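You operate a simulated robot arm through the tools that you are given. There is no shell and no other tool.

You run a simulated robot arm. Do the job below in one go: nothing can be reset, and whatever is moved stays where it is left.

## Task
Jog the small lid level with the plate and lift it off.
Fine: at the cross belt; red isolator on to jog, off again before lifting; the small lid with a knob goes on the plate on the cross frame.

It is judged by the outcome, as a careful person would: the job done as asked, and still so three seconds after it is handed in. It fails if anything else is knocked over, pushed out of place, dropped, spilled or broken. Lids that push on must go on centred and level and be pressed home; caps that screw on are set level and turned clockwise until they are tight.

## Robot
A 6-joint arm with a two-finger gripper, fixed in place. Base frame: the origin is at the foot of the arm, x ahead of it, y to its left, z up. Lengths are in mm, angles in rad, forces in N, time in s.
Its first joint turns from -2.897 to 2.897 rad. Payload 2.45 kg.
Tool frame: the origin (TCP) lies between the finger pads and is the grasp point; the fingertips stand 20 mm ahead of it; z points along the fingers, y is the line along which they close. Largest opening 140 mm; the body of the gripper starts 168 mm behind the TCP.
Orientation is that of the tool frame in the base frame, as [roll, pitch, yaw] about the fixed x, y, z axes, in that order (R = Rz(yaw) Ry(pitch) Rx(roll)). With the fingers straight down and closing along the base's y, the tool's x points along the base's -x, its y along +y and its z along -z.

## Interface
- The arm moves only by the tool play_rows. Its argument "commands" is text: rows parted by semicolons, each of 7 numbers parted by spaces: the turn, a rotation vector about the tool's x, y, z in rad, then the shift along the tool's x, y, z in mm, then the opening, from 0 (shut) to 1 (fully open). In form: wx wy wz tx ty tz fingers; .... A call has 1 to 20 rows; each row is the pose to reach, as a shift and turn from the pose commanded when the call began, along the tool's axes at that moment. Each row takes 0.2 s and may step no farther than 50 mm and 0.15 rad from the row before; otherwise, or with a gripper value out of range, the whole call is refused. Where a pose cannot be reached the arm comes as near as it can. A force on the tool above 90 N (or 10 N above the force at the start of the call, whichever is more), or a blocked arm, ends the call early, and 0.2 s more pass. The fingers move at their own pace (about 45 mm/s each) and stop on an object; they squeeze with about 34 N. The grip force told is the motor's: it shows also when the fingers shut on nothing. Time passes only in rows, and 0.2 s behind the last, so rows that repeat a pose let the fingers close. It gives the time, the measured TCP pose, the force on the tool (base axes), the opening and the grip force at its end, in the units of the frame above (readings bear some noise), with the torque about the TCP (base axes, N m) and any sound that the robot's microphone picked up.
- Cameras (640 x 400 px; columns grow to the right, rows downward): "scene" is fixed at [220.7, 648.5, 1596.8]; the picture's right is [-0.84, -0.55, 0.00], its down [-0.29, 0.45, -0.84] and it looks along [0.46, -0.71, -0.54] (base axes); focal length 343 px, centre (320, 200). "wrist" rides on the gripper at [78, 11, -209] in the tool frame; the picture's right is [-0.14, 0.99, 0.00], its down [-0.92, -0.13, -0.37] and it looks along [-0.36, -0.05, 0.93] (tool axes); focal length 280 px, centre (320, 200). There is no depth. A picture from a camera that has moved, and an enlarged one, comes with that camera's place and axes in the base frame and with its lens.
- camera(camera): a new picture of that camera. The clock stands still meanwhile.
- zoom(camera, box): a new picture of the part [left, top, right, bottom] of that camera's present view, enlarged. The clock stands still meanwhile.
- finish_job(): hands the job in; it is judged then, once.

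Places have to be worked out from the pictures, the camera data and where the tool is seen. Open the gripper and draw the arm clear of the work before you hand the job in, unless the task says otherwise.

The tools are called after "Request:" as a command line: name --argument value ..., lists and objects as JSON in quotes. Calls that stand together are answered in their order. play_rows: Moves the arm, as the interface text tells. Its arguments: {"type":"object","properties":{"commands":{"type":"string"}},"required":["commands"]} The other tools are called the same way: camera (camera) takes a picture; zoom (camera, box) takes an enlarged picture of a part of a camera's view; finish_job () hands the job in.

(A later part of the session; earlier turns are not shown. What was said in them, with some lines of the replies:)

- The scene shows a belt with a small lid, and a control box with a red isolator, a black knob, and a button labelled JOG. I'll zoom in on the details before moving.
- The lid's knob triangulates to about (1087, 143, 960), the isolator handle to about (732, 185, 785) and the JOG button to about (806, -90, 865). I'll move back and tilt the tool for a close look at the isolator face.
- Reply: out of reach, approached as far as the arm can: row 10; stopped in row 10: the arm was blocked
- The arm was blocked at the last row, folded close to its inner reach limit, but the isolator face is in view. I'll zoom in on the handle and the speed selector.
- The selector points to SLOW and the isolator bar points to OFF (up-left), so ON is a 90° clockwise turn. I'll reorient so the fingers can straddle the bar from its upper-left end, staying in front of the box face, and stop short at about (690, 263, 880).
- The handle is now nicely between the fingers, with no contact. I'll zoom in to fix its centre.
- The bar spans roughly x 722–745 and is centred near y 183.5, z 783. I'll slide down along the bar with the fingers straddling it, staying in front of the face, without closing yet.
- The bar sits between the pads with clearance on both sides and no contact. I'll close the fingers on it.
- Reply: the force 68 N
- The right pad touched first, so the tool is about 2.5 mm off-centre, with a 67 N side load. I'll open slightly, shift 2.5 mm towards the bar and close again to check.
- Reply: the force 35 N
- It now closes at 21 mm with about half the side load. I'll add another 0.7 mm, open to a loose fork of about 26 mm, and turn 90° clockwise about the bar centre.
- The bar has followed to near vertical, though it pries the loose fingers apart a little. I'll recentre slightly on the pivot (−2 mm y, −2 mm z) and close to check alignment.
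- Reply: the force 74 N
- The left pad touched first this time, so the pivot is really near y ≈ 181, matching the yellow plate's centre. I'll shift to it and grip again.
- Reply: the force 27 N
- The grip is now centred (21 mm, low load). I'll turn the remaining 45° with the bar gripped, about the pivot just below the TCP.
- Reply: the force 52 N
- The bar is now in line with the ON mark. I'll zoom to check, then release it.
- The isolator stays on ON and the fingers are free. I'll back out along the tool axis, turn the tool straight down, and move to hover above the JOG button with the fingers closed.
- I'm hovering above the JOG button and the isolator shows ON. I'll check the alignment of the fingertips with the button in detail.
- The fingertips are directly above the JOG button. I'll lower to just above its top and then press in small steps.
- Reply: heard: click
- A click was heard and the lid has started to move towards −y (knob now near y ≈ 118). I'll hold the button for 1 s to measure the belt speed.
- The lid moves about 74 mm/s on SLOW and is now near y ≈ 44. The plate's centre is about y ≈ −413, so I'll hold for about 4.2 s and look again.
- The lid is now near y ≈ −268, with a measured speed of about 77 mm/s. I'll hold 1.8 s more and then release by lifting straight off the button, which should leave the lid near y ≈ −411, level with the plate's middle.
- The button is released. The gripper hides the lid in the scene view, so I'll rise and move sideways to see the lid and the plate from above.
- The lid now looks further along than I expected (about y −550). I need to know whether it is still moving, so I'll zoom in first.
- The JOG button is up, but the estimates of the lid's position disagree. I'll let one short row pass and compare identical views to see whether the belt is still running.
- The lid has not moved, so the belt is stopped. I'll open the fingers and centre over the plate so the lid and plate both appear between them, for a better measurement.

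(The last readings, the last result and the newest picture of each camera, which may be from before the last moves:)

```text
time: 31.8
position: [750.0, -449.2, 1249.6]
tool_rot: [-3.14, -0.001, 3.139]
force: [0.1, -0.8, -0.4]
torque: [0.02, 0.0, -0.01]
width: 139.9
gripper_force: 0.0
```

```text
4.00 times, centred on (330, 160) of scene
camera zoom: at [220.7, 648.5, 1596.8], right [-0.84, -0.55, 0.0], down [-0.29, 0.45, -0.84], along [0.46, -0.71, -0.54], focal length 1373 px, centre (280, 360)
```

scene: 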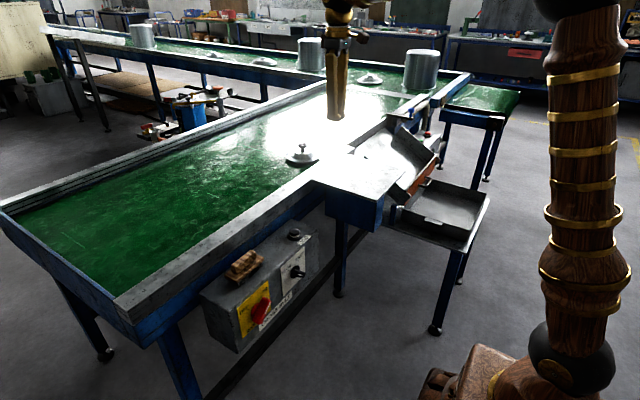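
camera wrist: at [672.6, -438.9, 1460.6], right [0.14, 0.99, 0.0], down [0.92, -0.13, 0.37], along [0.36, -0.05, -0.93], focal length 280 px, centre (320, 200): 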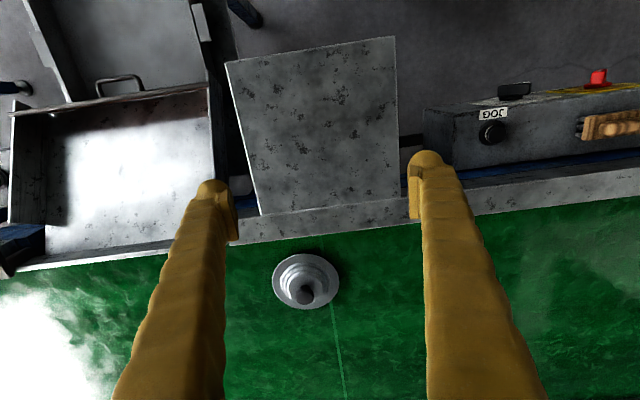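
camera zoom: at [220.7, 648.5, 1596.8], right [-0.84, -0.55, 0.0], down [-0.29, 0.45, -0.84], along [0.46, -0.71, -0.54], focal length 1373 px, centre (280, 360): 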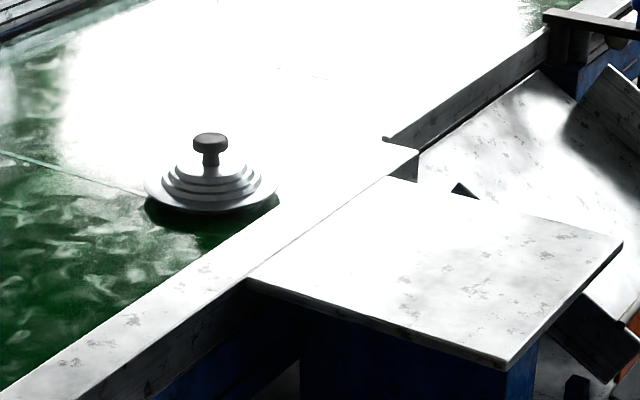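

The lid is at about (1083, −530), within the plate's span (y about −587 to −305). The belt ran on a little after release, and it only goes one way, so I leave it there. Next I go back to turn the isolator off before lifting, moving first to the safe point used earlier.

Request:
play_rows --commands "0 0 0 3 36 29 0.8; 0 0 0 6 72 58 0.6; 0 0 0 9 108 87 0.4; 0 0 0 12 144 116 0.4; 0 0 0 15 180 145 0.4; 0 0 0 17 215 174 0.4; 0 0 0 20 251 203 0.4; 0 0 0 23 287 232 0.4; 0 0 0 26 323 261 0.4; 0 0 0 29 359 290 0.4; 0 0 0 29 359 290 0.4"

```text
time: 34.2
position: [719.8, -90.6, 961.3]
tool_rot: [-3.139, 0.001, 3.139]
force: [0.1, 0.1, -0.9]
torque: [0.02, -0.01, 0.0]
width: 56.1
gripper_force: 0.1
```

I'm at the safe point. I'll tilt and slide back onto the handle along its ON direction, reversing the earlier withdrawal.

Request:
play_rows --commands "-0.13 0 0 0 29 15 0.4; -0.26 0 0 0 58 30 0.4; -0.39 0 0 0 88 44 0.4; -0.52 0 0 0 117 59 0.4; -0.65 0 0 0 146 74 0.4; -0.785 0 0 -1 176 88 0.4; -0.785 0 0 -1 206 118 0.4; -0.785 0 0 -1 236 148 0.4; -0.785 0 0 -1 267 180 0.4; -0.785 0 0 -1 267 180 0.4"

Request:
zoom --camera "wrist" --box '[220, 140, 420, 265]'

```text
time: 36.4
position: [724.2, 177.6, 778.9]
tool_rot: [2.356, -0.001, 3.138]
force: [-0.7, -0.7, -0.3]
torque: [0.0, -0.01, 0.0]
width: 55.9
gripper_force: 0.1
```

```text
3.20 times, centred on (320, 202) of wrist
camera zoom: at [644.6, 38.1, 937.1], right [0.14, 0.7, 0.7], down [0.92, -0.35, 0.17], along [0.37, 0.62, -0.69], focal length 897 px, centre (320, 192)
```

zoom: 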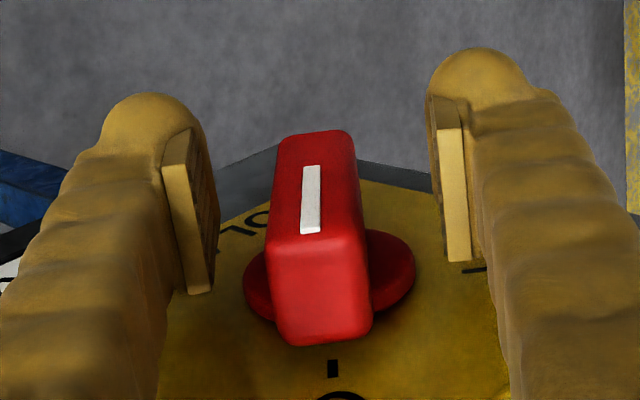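

The bar is slightly left of centre between the pads. I'll shift −1.5 mm along the closing axis and grip.

Request:
play_rows --commands "0 0 0 0 -1.5 0 0.25; 0 0 0 0 -1.5 0 0.2; 0 0 0 0 -1.5 0 0; 0 0 0 0 -1.5 0 0; 0 0 0 0 -1.5 0 0; 0 0 0 0 -1.5 0 0"

```text
time: 37.8
position: [723.3, 175.4, 777.4]
tool_rot: [2.357, 0.001, 3.137]
force: [0.7, 3.3, -2.5]
torque: [0.0, -0.03, 0.03]
width: 21.1
gripper_force: 45.1
```

The grip is centred with almost no side load. I'll turn halfway back toward OFF, about the pivot, and check the forces.

Request:
play_rows --commands "0.13 0 0 0 0.5 0 0; 0.26 0 0 0 1.1 0.1 0; 0.39 0 0 0 1.6 0.3 0; 0.52 0 0 0 2.1 0.6 0; 0.65 0 0 0 2.5 0.9 0; 0.785 0 0 0 3 1.2 0"

```text
time: 39.2
position: [722.0, 180.4, 781.9]
tool_rot: [-3.141, 0.004, 3.139]
force: [5.4, 60.1, 30.7]
torque: [0.34, -0.22, 0.31]
width: 21.1
gripper_force: 44.8
```

Side load is 60 N at mid-turn, so I'll relieve it with a 1.3 mm correction towards +y while finishing the turn to OFF.

Request:
play_rows --commands "0 0 0 0 1.3 -1 0; 0.13 0 0 0 1.8 -1 0; 0.26 0 0 0 2.3 -0.9 0; 0.39 0 0 0 2.8 -0.7 0; 0.52 0 0 0 3.3 -0.5 0; 0.65 0 0 0 3.7 -0.2 0; 0.79 0 0 0 4.1 0.2 0; 0.79 0 0 0 4.1 0.2 0"

Request:
zoom --camera "wrist" --box '[220, 140, 420, 265]'

```text
time: 41.0
position: [723.2, 181.7, 777.2]
tool_rot: [-2.35, 0.0, 3.14]
force: [20.1, 52.4, -21.4]
torque: [0.64, -0.3, 0.54]
width: 21.0
gripper_force: 45.1
```

```text
3.20 times, centred on (320, 202) of wrist
camera zoom: at [645.5, 338.7, 919.1], right [0.14, 0.7, -0.7], down [0.92, 0.17, 0.35], along [0.36, -0.7, -0.62], focal length 897 px, centre (320, 192)
```

zoom: 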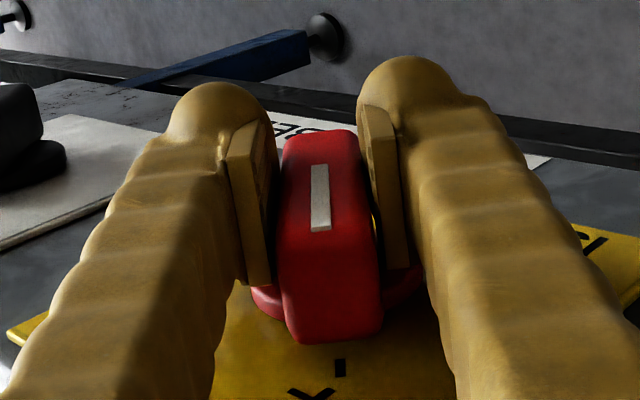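

The bar is back in line with OFF. I'll release, back out along the bar, and verify.

Request:
play_rows --commands "0 0 0 0 0 0 0.4; 0 0 0 0 0 0 0.4; 0 0 0 0 0 0 0.4; 0 0 0 0 0 0 0.4; 0 0 0 0 0 -43 0.4; 0 0 0 0 0 -86 0.4; 0 0 0 0 0 -130 0.4; 0 0 0 0 0 -130 0.4"

Request:
camera --camera "wrist"

Request:
zoom --camera "scene" --box '[160, 200, 360, 360]'

Request:
zoom --camera "scene" --box '[260, 110, 400, 210]'

```text
time: 42.8
position: [722.1, 273.4, 871.7]
tool_rot: [-2.35, -0.001, 3.138]
force: [0.1, -0.2, 0.1]
torque: [0.0, -0.04, 0.02]
width: 56.0
gripper_force: 0.1
```

```text
taken
camera wrist: at [645.4, 429.4, 1011.9], right [0.14, 0.7, -0.7], down [0.92, 0.17, 0.35], along [0.36, -0.7, -0.62], focal length 280 px, centre (320, 200)
```

wrist: 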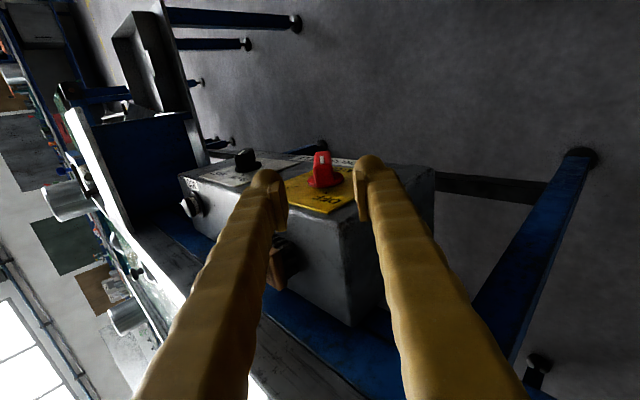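

```text
2.50 times, centred on (260, 280) of scene
camera zoom: at [220.7, 648.5, 1596.8], right [-0.84, -0.55, 0.0], down [-0.29, 0.45, -0.84], along [0.46, -0.71, -0.54], focal length 858 px, centre (470, 0)
```

zoom: 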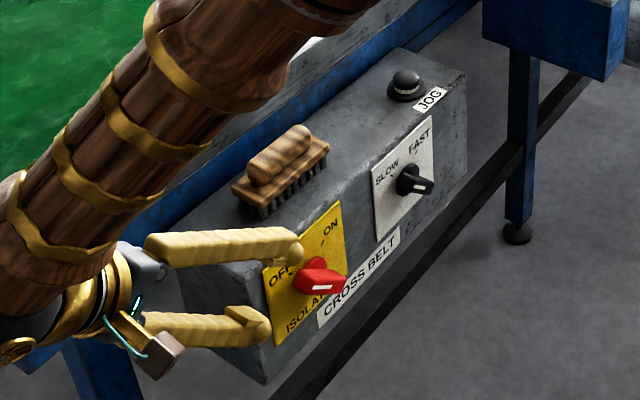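

```text
4.00 times, centred on (330, 160) of scene
camera zoom: at [220.7, 648.5, 1596.8], right [-0.84, -0.55, 0.0], down [-0.29, 0.45, -0.84], along [0.46, -0.71, -0.54], focal length 1373 px, centre (280, 360)
```

zoom: 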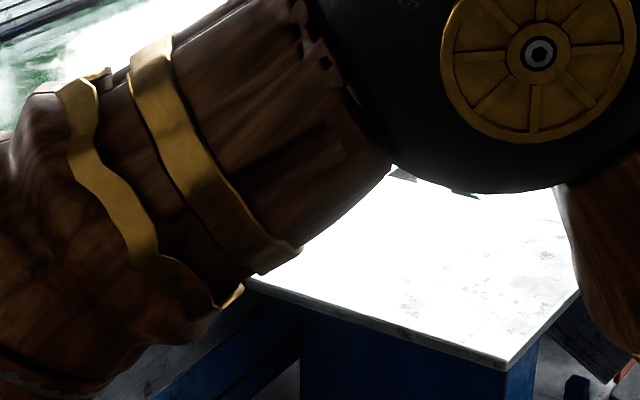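

The isolator is OFF, and the brush, selector and JOG button are undisturbed. I'll rise and bring the tool back to vertical.

Request:
play_rows --commands "-0.112 0 0 0 -40.5 -15.7 0.4; -0.224 0 0 0 -81 -31.3 0.5; -0.336 0 0 0 -121.5 -47 0.6; -0.449 0 0 0 -162 -62.6 0.7; -0.561 0 0 0 -202.5 -78.3 0.7; -0.673 0 0 0 -243 -94 0.7; -0.785 0 0 0 -283.5 -109.6 0.7; -0.785 0 0 0 -283.5 -109.6 0.7"

```text
time: 44.6
position: [723.5, 152.5, 1153.6]
tool_rot: [-3.136, -0.001, -3.141]
force: [0.3, -0.3, 0.1]
torque: [-0.02, 0.0, 0.01]
width: 98.0
gripper_force: 0.0
```

Now I'll swing over towards the lid's bearing (about −0.455 rad), staying high and keeping the tool vertical.

Request:
play_rows --commands "0 0 0.038 -7 -46 0 0.7; 0 0 0.076 -14 -91 0 0.7; 0 0 0.114 -21 -137 0 0.7; 0 0 0.152 -28 -182 0 0.7; 0 0 0.19 -35 -228 0 0.7; 0 0 0.228 -43 -274 0 0.7; 0 0 0.266 -50 -319 0 0.7; 0 0 0.303 -57 -365 0 0.7; 0 0 0.341 -64 -410 0 0.7; 0 0 0.379 -71 -456 0 0.7; 0 0 0.417 -78 -501 0 0.7; 0 0 0.455 -85 -547 0 0.7; 0 0 0.455 -85 -547 0 0.7"

Request:
camera --camera "wrist"

Request:
camera --camera "scene"

```text
time: 47.4
position: [808.2, -394.1, 1154.0]
tool_rot: [-3.134, 0.003, 2.685]
force: [-0.6, 0.4, -0.1]
torque: [0.04, -0.01, 0.01]
width: 98.2
gripper_force: 0.0
```

```text
taken
camera wrist: at [743.2, -349.0, 1364.4], right [0.56, 0.83, -0.01], down [0.77, -0.52, 0.37], along [0.31, -0.21, -0.93], focal length 280 px, centre (320, 200)
```

wrist: 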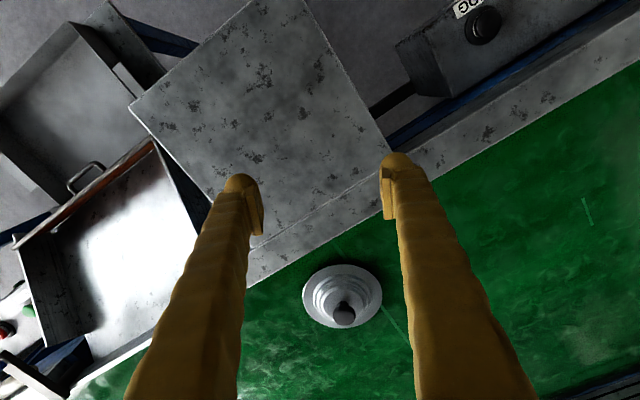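

```text
taken
```

scene: 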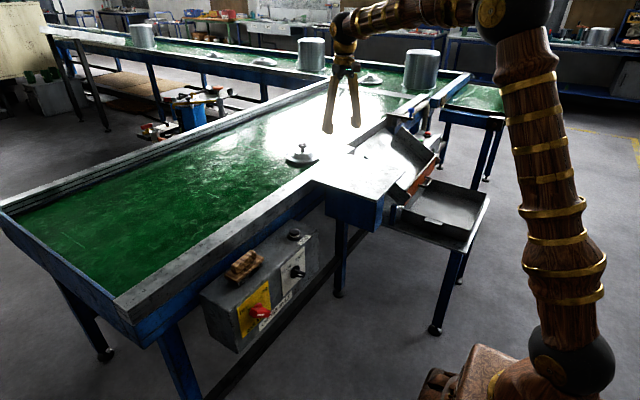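

The lid's knob top is now fixed at about (1086, −530, 965), with its rim near z 914. That is a long reach (1208 mm), so the tool must tilt outward. I'll study the knob's shape first.

Request:
zoom --camera "wrist" --box '[290, 250, 400, 335]'

Request:
zoom --camera "scene" --box '[275, 130, 330, 175]'

```text
4.71 times, centred on (345, 292) of wrist
camera zoom: at [743.2, -349.0, 1364.4], right [0.56, 0.83, -0.01], down [0.77, -0.52, 0.37], along [0.31, -0.21, -0.93], focal length 1320 px, centre (202, -235)
```

zoom: 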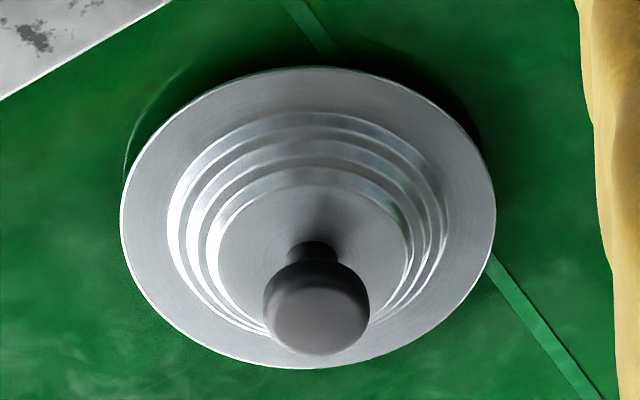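

```text
8.89 times, centred on (302, 152) of scene
camera zoom: at [220.7, 648.5, 1596.8], right [-0.84, -0.55, 0.0], down [-0.29, 0.45, -0.84], along [0.46, -0.71, -0.54], focal length 3052 px, centre (476, 622)
```

zoom: 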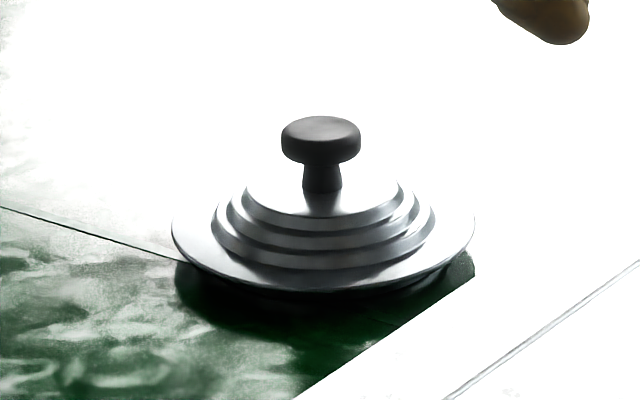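

The knob is a mushroom about 41 mm across. It spans about z 949–965 on a stem, over a flat top at about z 929, so there is clearance for tilted fingertips. I'll tilt 0.8 rad outward and move to a pre-grasp point about 100 mm short, to test the reach.

Request:
play_rows --commands "0 -0.133 0 -33 0 15 0.7; 0 -0.267 0 -67 0 31 0.7; 0 -0.4 0 -100 0 47 0.7; 0 -0.533 0 -134 0 63 0.7; 0 -0.667 0 -167 0 78 0.7; 0 -0.8 0 -201 0 94 0.7; 0 -0.8 0 -201 0 94 0.7"

Request:
camera --camera "wrist"

Request:
camera --camera "scene"

```text
time: 49.0
position: [985.4, -485.2, 1058.1]
tool_rot: [-3.133, 0.805, 2.689]
force: [0.7, -0.1, 0.5]
torque: [0.01, 0.01, 0.0]
width: 98.0
gripper_force: 0.0
```

```text
taken
camera wrist: at [807.3, -384.3, 1150.3], right [0.52, 0.85, 0.09], down [0.28, -0.28, 0.92], along [0.8, -0.46, -0.38], focal length 280 px, centre (320, 200)
```

wrist: 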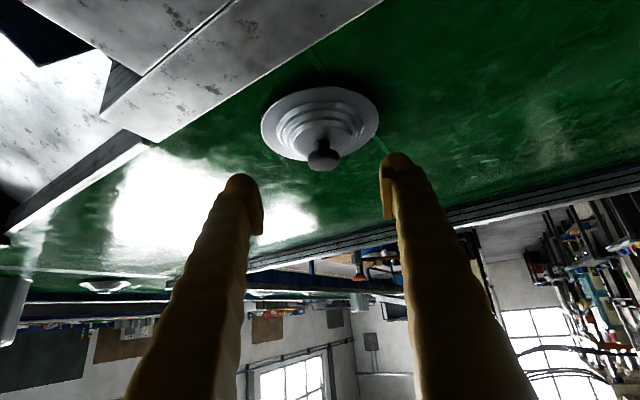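

```text
taken
```

scene: 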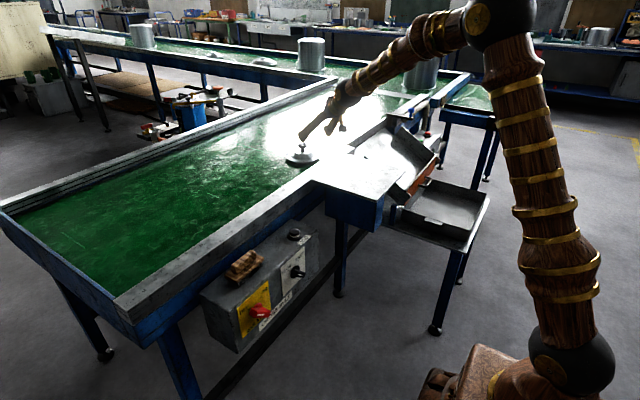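

The pose was reached with reserve. The knob lies almost straight along the tool axis, so I'll advance 95 mm and check the alignment.

Request:
play_rows --commands "0 0 0 -1 1 32 0.7; 0 0 0 -2 2 64 0.7; 0 0 0 -3.7 2.7 95 0.7; 0 0 0 -3.7 2.7 95 0.7"

Request:
camera --camera "wrist"

Request:
zoom --camera "scene" --box '[260, 100, 360, 180]'

```text
time: 50.0
position: [1052.8, -515.1, 998.7]
tool_rot: [-3.135, 0.803, 2.69]
force: [-1.2, 1.1, 0.4]
torque: [0.01, 0.03, -0.02]
width: 98.1
gripper_force: 0.0
```

```text
taken
camera wrist: at [874.4, -414.1, 1088.8], right [0.52, 0.85, 0.09], down [0.28, -0.28, 0.92], along [0.8, -0.45, -0.38], focal length 280 px, centre (320, 200)
```

wrist: 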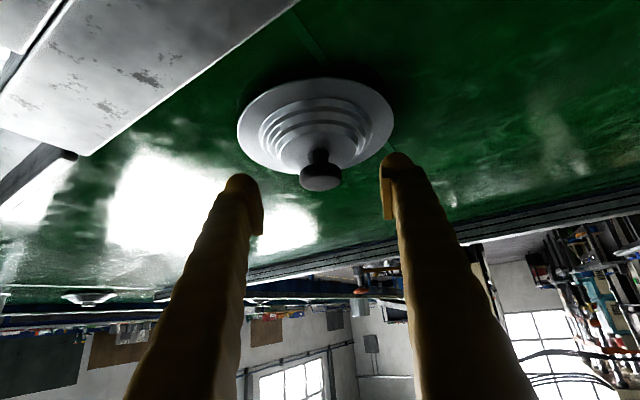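

```text
5.00 times, centred on (310, 140) of scene
camera zoom: at [220.7, 648.5, 1596.8], right [-0.84, -0.55, 0.0], down [-0.29, 0.45, -0.84], along [0.46, -0.71, -0.54], focal length 1717 px, centre (370, 500)
```

zoom: 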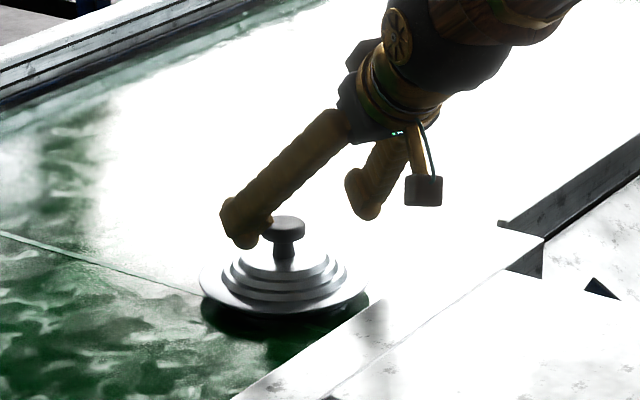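

The knob is on the tool axis, about 52 mm ahead. I'll advance 42 mm so the knob sits between the pads, then check before closing.

Request:
play_rows --commands "0 0 0 0 0 21 0.7; 0 0 0 0 0 36 0.7; 0 0 0 0 0 42 0.7; 0 0 0 0 0 42 0.7"

Request:
camera --camera "wrist"

Request:
zoom --camera "scene" --box '[275, 120, 345, 175]'

```text
time: 51.0
position: [1078.8, -526.5, 967.0]
tool_rot: [-3.136, 0.804, 2.691]
force: [0.0, 0.1, 0.2]
torque: [0.01, -0.01, -0.03]
width: 97.8
gripper_force: 0.0
```

```text
taken
camera wrist: at [899.8, -426.3, 1058.0], right [0.52, 0.85, 0.09], down [0.28, -0.28, 0.92], along [0.8, -0.45, -0.38], focal length 280 px, centre (320, 200)
```

wrist: 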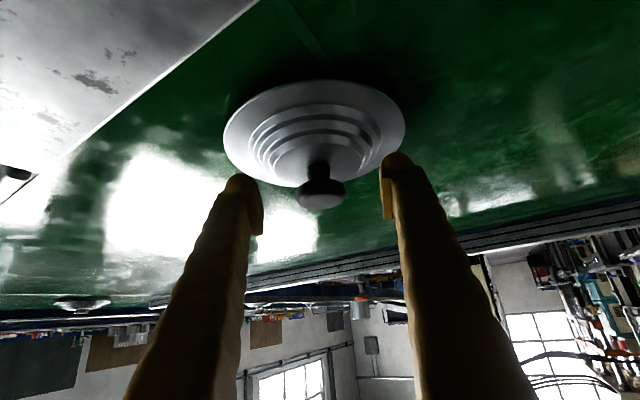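

```text
7.27 times, centred on (310, 148) of scene
camera zoom: at [220.7, 648.5, 1596.8], right [-0.84, -0.55, 0.0], down [-0.29, 0.45, -0.84], along [0.46, -0.71, -0.54], focal length 2497 px, centre (393, 582)
```

zoom: 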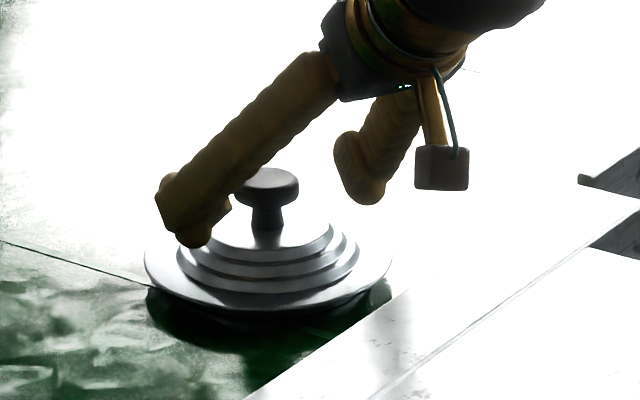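

The knob sits centrally between the pads, about 10 mm ahead of the TCP, with no contact. I'll close on it gently.

Request:
play_rows --commands "0 0 0 0 0 0 0.5; 0 0 0 0 0 0 0.4; 0 0 0 0 0 0 0.33; 0 0 0 0 0 0 0.2; 0 0 0 0 0 0 0.1; 0 0 0 0 0 0 0.1; 0 0 0 0 0 0 0"

Request:
camera --camera "wrist"

Request:
zoom --camera "scene" --box '[275, 120, 345, 175]'

```text
time: 52.6
position: [1076.9, -526.8, 968.1]
tool_rot: [-3.134, 0.802, 2.69]
force: [-0.2, 0.1, 0.0]
torque: [0.02, 0.0, -0.05]
width: 40.1
gripper_force: 33.5
```

```text
taken
camera wrist: at [899.7, -426.3, 1058.2], right [0.52, 0.85, 0.09], down [0.28, -0.28, 0.92], along [0.8, -0.45, -0.38], focal length 280 px, centre (320, 200)
```

wrist: 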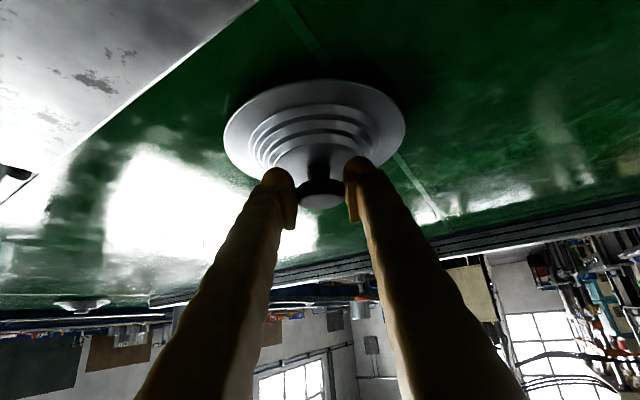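

```text
7.27 times, centred on (310, 148) of scene
camera zoom: at [220.7, 648.5, 1596.8], right [-0.84, -0.55, 0.0], down [-0.29, 0.45, -0.84], along [0.46, -0.71, -0.54], focal length 2497 px, centre (393, 582)
```

zoom: 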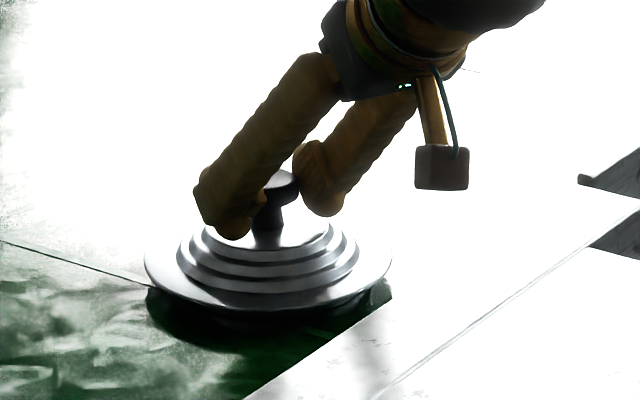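

The knob is gripped at 40 mm with no side load. I'll lift 20 mm straight up and check that the lid hangs level.

Request:
play_rows --commands "0 0 0 -1.4 0 -1.4 0; 0 0 0 -3.6 0 -3.5 0; 0 0 0 -7.2 0 -7 0; 0 0 0 -14.4 -0.1 -13.9 0; 0 0 0 -14.4 -0.1 -13.9 0"

Request:
camera --camera "wrist"

Request:
zoom --camera "scene" --box '[275, 120, 345, 175]'

```text
time: 53.8
position: [1078.1, -526.2, 986.1]
tool_rot: [-3.134, 0.802, 2.69]
force: [0.5, -0.2, -0.2]
torque: [0.01, 0.01, 0.01]
width: 39.7
gripper_force: 34.1
```

```text
taken
camera wrist: at [900.1, -425.7, 1077.7], right [0.52, 0.85, 0.09], down [0.28, -0.28, 0.92], along [0.8, -0.45, -0.38], focal length 280 px, centre (320, 200)
```

wrist: 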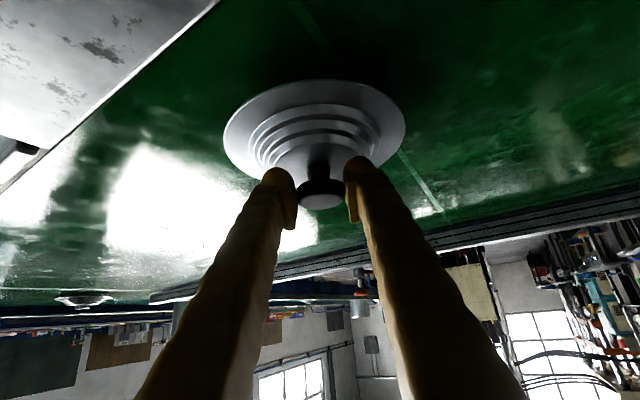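

```text
7.27 times, centred on (310, 148) of scene
camera zoom: at [220.7, 648.5, 1596.8], right [-0.84, -0.55, 0.0], down [-0.29, 0.45, -0.84], along [0.46, -0.71, -0.54], focal length 2497 px, centre (393, 582)
```

zoom: 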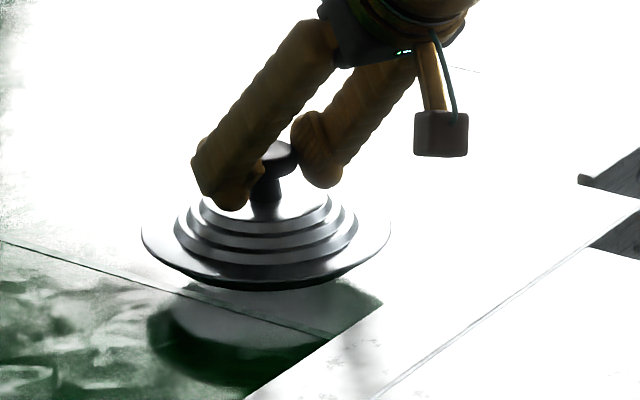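

The lid came up level and secure. I'll raise it another 90 mm and carry it over the plate without changing the tool's orientation, so it stays level.

Request:
play_rows --commands "0 0 0 -21.6 -0.2 -20.9 0; 0 0 0 -43.1 -0.3 -41.7 0; 0 0 0 -64.7 -0.5 -62.6 0; 0 0 0 -45.1 -6.5 -82.8 0; 0 0 0 -25.6 -12.4 -103 0; 0 0 0 -6 -18.4 -123.3 0; 0 0 0 13.6 -24.3 -143.5 0; 0 0 0 33.1 -30.3 -163.7 0; 0 0 0 52.7 -36.3 -183.9 0; 0 0 0 72.3 -42.2 -204.1 0; 0 0 0 91.8 -48.2 -224.3 0; 0 0 0 111.4 -54.1 -244.6 0; 0 0 0 131 -60.1 -264.8 0; 0 0 0 150.5 -66 -285 0; 0 0 0 170.1 -72 -305.2 0; 0 0 0 170.1 -72 -305.2 0"

Request:
camera --camera "wrist"

Request:
camera --camera "scene"

Request:
zoom --camera "scene" --box '[290, 110, 430, 220]'

```text
time: 57.2
position: [743.4, -439.9, 1077.9]
tool_rot: [-3.134, 0.802, 2.69]
force: [0.1, -0.6, 0.0]
torque: [0.06, 0.02, -0.01]
width: 39.7
gripper_force: 34.3
```

```text
taken
camera wrist: at [565.1, -339.6, 1168.6], right [0.52, 0.85, 0.09], down [0.28, -0.28, 0.92], along [0.8, -0.45, -0.38], focal length 280 px, centre (320, 200)
```

wrist: 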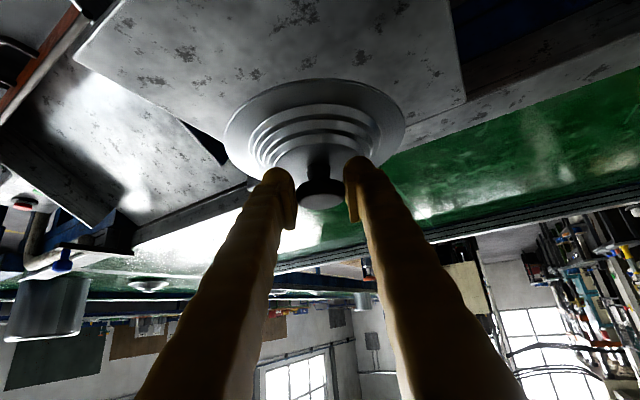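

```text
taken
```

scene: 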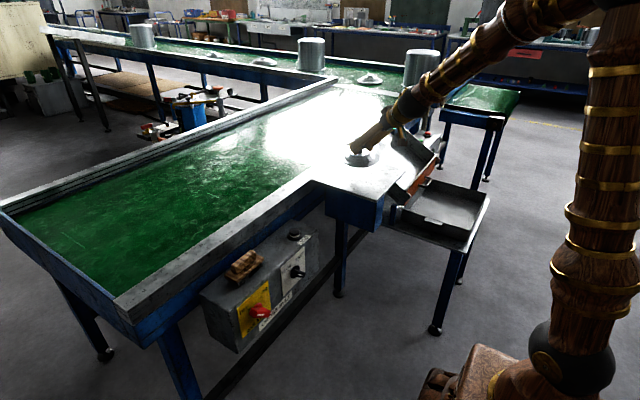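

```text
3.64 times, centred on (360, 165) of scene
camera zoom: at [220.7, 648.5, 1596.8], right [-0.84, -0.55, 0.0], down [-0.29, 0.45, -0.84], along [0.46, -0.71, -0.54], focal length 1248 px, centre (174, 327)
```

zoom: 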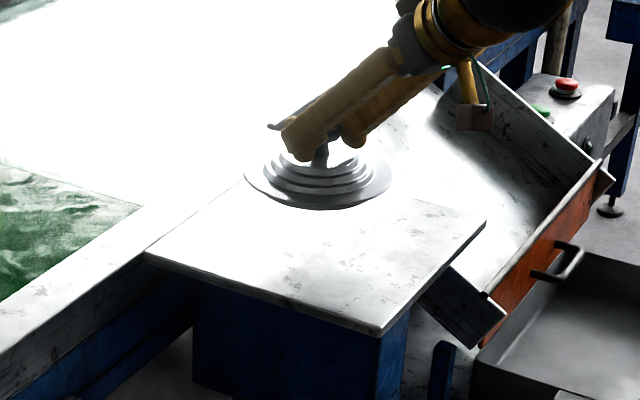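

The lid is over the middle of the plate. I'll lower 60 mm towards the expected contact (TCP z about 1004) and check the gap.

Request:
play_rows --commands "0 0 0 14.4 0.1 13.9 0; 0 0 0 28.7 0.2 27.8 0; 0 0 0 39.5 0.3 38.2 0; 0 0 0 43.1 0.3 41.7 0; 0 0 0 43.1 0.3 41.7 0"

Request:
zoom --camera "scene" --box '[320, 130, 430, 210]'

Request:
camera --camera "wrist"

```text
time: 58.4
position: [743.3, -441.2, 1018.6]
tool_rot: [-3.133, 0.802, 2.69]
force: [0.1, 0.4, -1.1]
torque: [0.0, 0.04, 0.02]
width: 39.6
gripper_force: 34.2
```

```text
5.00 times, centred on (375, 170) of scene
camera zoom: at [220.7, 648.5, 1596.8], right [-0.84, -0.55, 0.0], down [-0.29, 0.45, -0.84], along [0.46, -0.71, -0.54], focal length 1717 px, centre (45, 350)
```

zoom: 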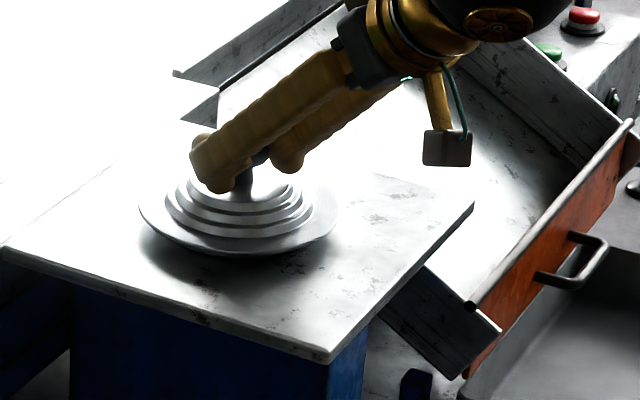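

```text
taken
camera wrist: at [564.6, -340.6, 1109.1], right [0.52, 0.85, 0.09], down [0.28, -0.28, 0.92], along [0.8, -0.45, -0.38], focal length 280 px, centre (320, 200)
```

wrist: 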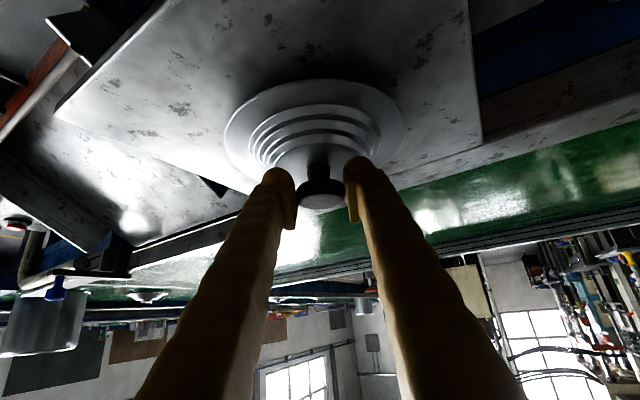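

The shadow shows a small gap left. I'll lower 9 mm more, then proceed in 2 mm steps.

Request:
play_rows --commands "0 0 0 3.6 0 3.5 0; 0 0 0 6.5 0 6.3 0; 0 0 0 6.5 0 6.3 0"

Request:
zoom --camera "scene" --box '[340, 155, 400, 195]'

```text
time: 59.2
position: [743.4, -440.4, 1011.3]
tool_rot: [-3.135, 0.807, 2.69]
force: [9.0, -8.2, 35.6]
torque: [-0.14, -0.49, -0.1]
width: 40.2
gripper_force: 33.8
```

```text
10.00 times, centred on (370, 175) of scene
camera zoom: at [220.7, 648.5, 1596.8], right [-0.84, -0.55, 0.0], down [-0.29, 0.45, -0.84], along [0.46, -0.71, -0.54], focal length 3433 px, centre (-180, 450)
```

zoom: 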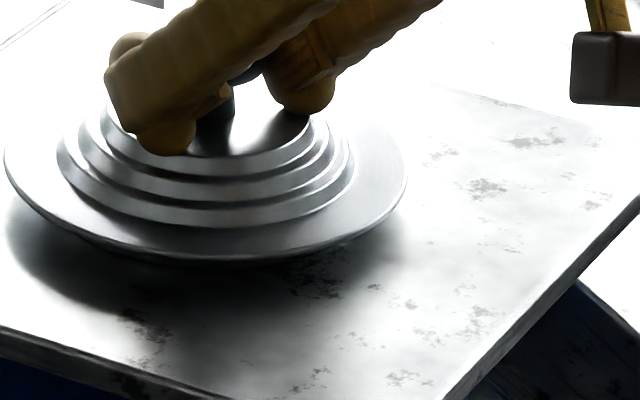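

The lid has touched down (36 N upward at TCP z 1011). I'll relieve the push by 1.5 mm and check that the force drops to nearly nothing.

Request:
play_rows --commands "0 0 0 -0.9 0 -0.9 0; 0 0 0 -0.9 0 -0.9 0"

Request:
camera --camera "wrist"

```text
time: 59.8
position: [744.0, -439.6, 1011.3]
tool_rot: [-3.133, 0.803, 2.69]
force: [10.6, -2.4, 29.0]
torque: [-0.1, -0.51, -0.02]
width: 40.2
gripper_force: 34.1
```

```text
taken
camera wrist: at [564.6, -340.3, 1101.3], right [0.52, 0.85, 0.09], down [0.28, -0.28, 0.92], along [0.8, -0.45, -0.38], focal length 280 px, centre (320, 200)
```

wrist: 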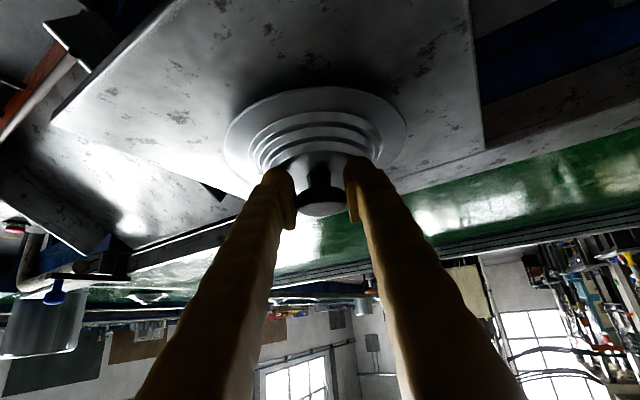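

The fingers have slid a few mm down the knob and there is still 29 N upward. I'll raise a little more in small steps to unload it.

Request:
play_rows --commands "0 0 0 -0.7 0 -0.7 0; 0 0 0 -1.4 0 -1.4 0; 0 0 0 -1.4 0 -1.4 0"

```text
time: 60.6
position: [742.5, -441.5, 1011.2]
tool_rot: [-3.133, 0.8, 2.689]
force: [-1.4, 2.7, 6.6]
torque: [0.03, -0.18, 0.05]
width: 39.7
gripper_force: 34.2
```

The load is down to about 7 N. One more half-millimetre of relief, then I'll open the fingers slowly.

Request:
play_rows --commands "0 0 0 -0.3 0 -0.3 0; 0 0 0 -0.3 0 -0.3 0.3; 0 0 0 -0.3 0 -0.3 0.35; 0 0 0 -0.3 0 -0.3 0.4; 0 0 0 -0.3 0 -0.3 0.5; 0 0 0 -0.3 0 -0.3 0.6; 0 0 0 -0.3 0 -0.3 0.7; 0 0 0 -0.3 0 -0.3 0.7"

Request:
camera --camera "wrist"

Request:
zoom --camera "scene" --box '[320, 130, 430, 210]'

```text
time: 62.4
position: [742.9, -441.2, 1011.7]
tool_rot: [-3.133, 0.802, 2.69]
force: [-0.1, 0.3, -0.3]
torque: [-0.01, 0.03, 0.01]
width: 98.1
gripper_force: 0.0
```

```text
taken
camera wrist: at [565.2, -340.6, 1103.0], right [0.52, 0.85, 0.09], down [0.28, -0.28, 0.92], along [0.8, -0.45, -0.38], focal length 280 px, centre (320, 200)
```

wrist: 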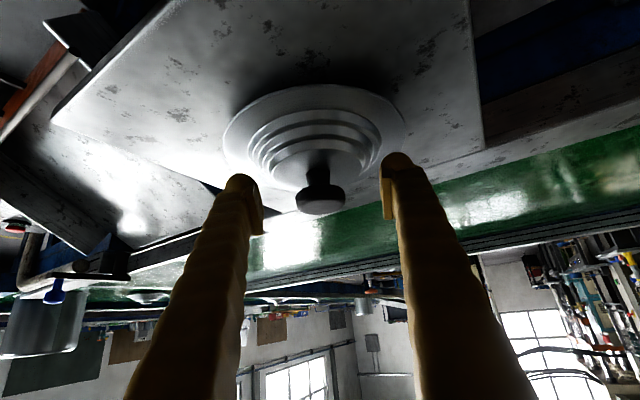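

```text
5.00 times, centred on (375, 170) of scene
camera zoom: at [220.7, 648.5, 1596.8], right [-0.84, -0.55, 0.0], down [-0.29, 0.45, -0.84], along [0.46, -0.71, -0.54], focal length 1717 px, centre (45, 350)
```

zoom: 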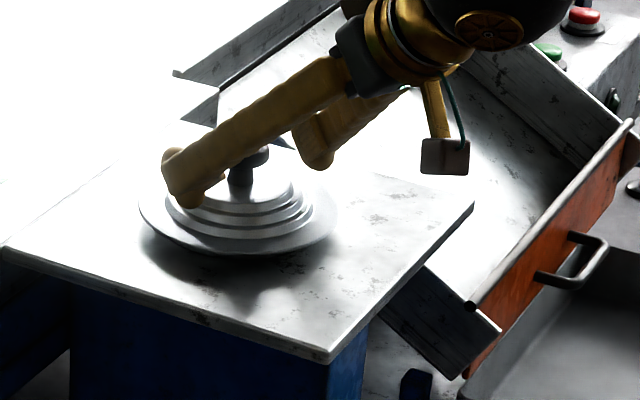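

The lid is free and resting flat on the plate. I'll back out along the tool axis, clear of the knob, and rise.

Request:
play_rows --commands "0 0 0 0 0 -10 0.7; 0 0 0 0 0 -30 0.7; 0 0 0 0 0 -65 0.7; 0 0 0 0 0 -105 0.7; 0 0 0 -25 0 -130 0.7; 0 0 0 -55 0 -160 0.7; 0 0 0 -85 0 -190 0.7; 0 0 0 -115 0 -220 0.7; 0 0 0 -115 0 -220 0.7"

Request:
camera --camera "wrist"

Request:
camera --camera "scene"

Request:
zoom --camera "scene" --box '[320, 130, 430, 210]'

```text
time: 64.4
position: [674.9, -404.0, 1249.0]
tool_rot: [-3.134, 0.802, 2.688]
force: [0.2, 0.2, 0.3]
torque: [0.0, -0.01, -0.02]
width: 98.2
gripper_force: 0.0
```

```text
taken
camera wrist: at [496.0, -303.2, 1338.4], right [0.52, 0.85, 0.09], down [0.28, -0.28, 0.92], along [0.8, -0.45, -0.38], focal length 280 px, centre (320, 200)
```

wrist: 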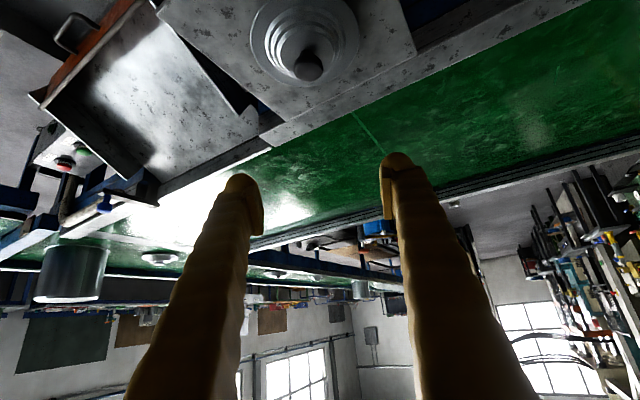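

```text
taken
```

scene: 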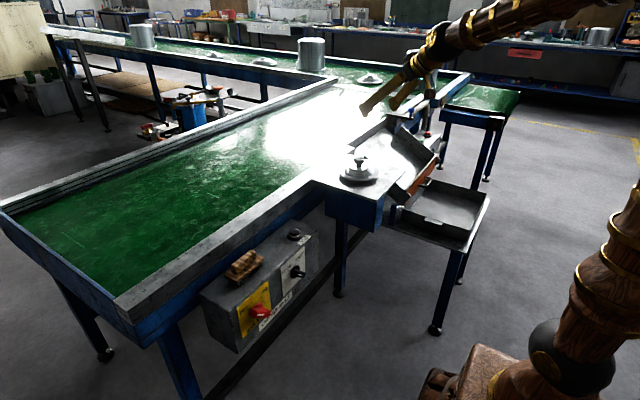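

```text
5.00 times, centred on (375, 170) of scene
camera zoom: at [220.7, 648.5, 1596.8], right [-0.84, -0.55, 0.0], down [-0.29, 0.45, -0.84], along [0.46, -0.71, -0.54], focal length 1717 px, centre (45, 350)
```

zoom: 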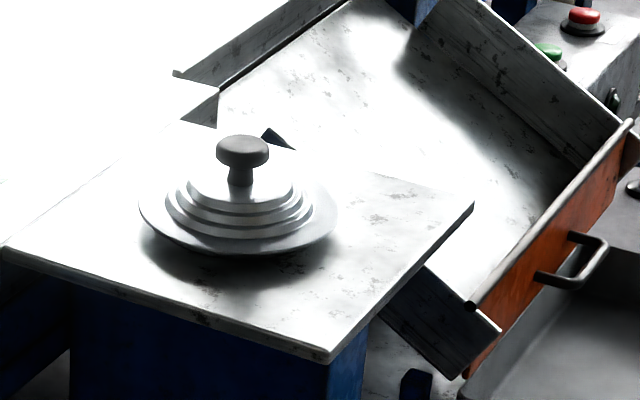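

The lid sits level in the middle of the plate and the arm is clear. One last look at the control box before handing in.

Request:
zoom --camera "scene" --box '[190, 210, 340, 360]'

```text
2.67 times, centred on (265, 285) of scene
camera zoom: at [220.7, 648.5, 1596.8], right [-0.84, -0.55, 0.0], down [-0.29, 0.45, -0.84], along [0.46, -0.71, -0.54], focal length 916 px, centre (467, -27)
```

zoom: 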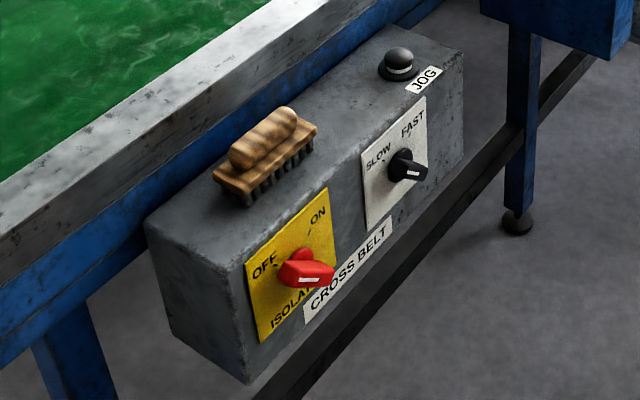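

The isolator is OFF, the brush and selector are where they started, and the lid is on the plate. I'm handing the job in.

Request:
finish_job

```text
The job is handed in.
```

The small lid is on the plate on the cross frame, sitting level near its middle. The red isolator is back to OFF, and I turned it off before lifting the lid.

- **Jog position:** the belt ran on after I let go of the JOG button, so the lid stopped about 85 mm past the plate's centre line. The lid's centre was still within the plate's length, but its rim reached about 20 mm beyond the plate's end. I had no control to run the belt back, so I lifted it from there.
- **Touchdown:** the lid met the plate with about 36 N and the fingers slid a few mm down the knob. I eased that load off before opening the gripper.

The brush, the speed selector (still on SLOW) and the JOG button look undisturbed. The gripper is open and the arm is clear of the work.
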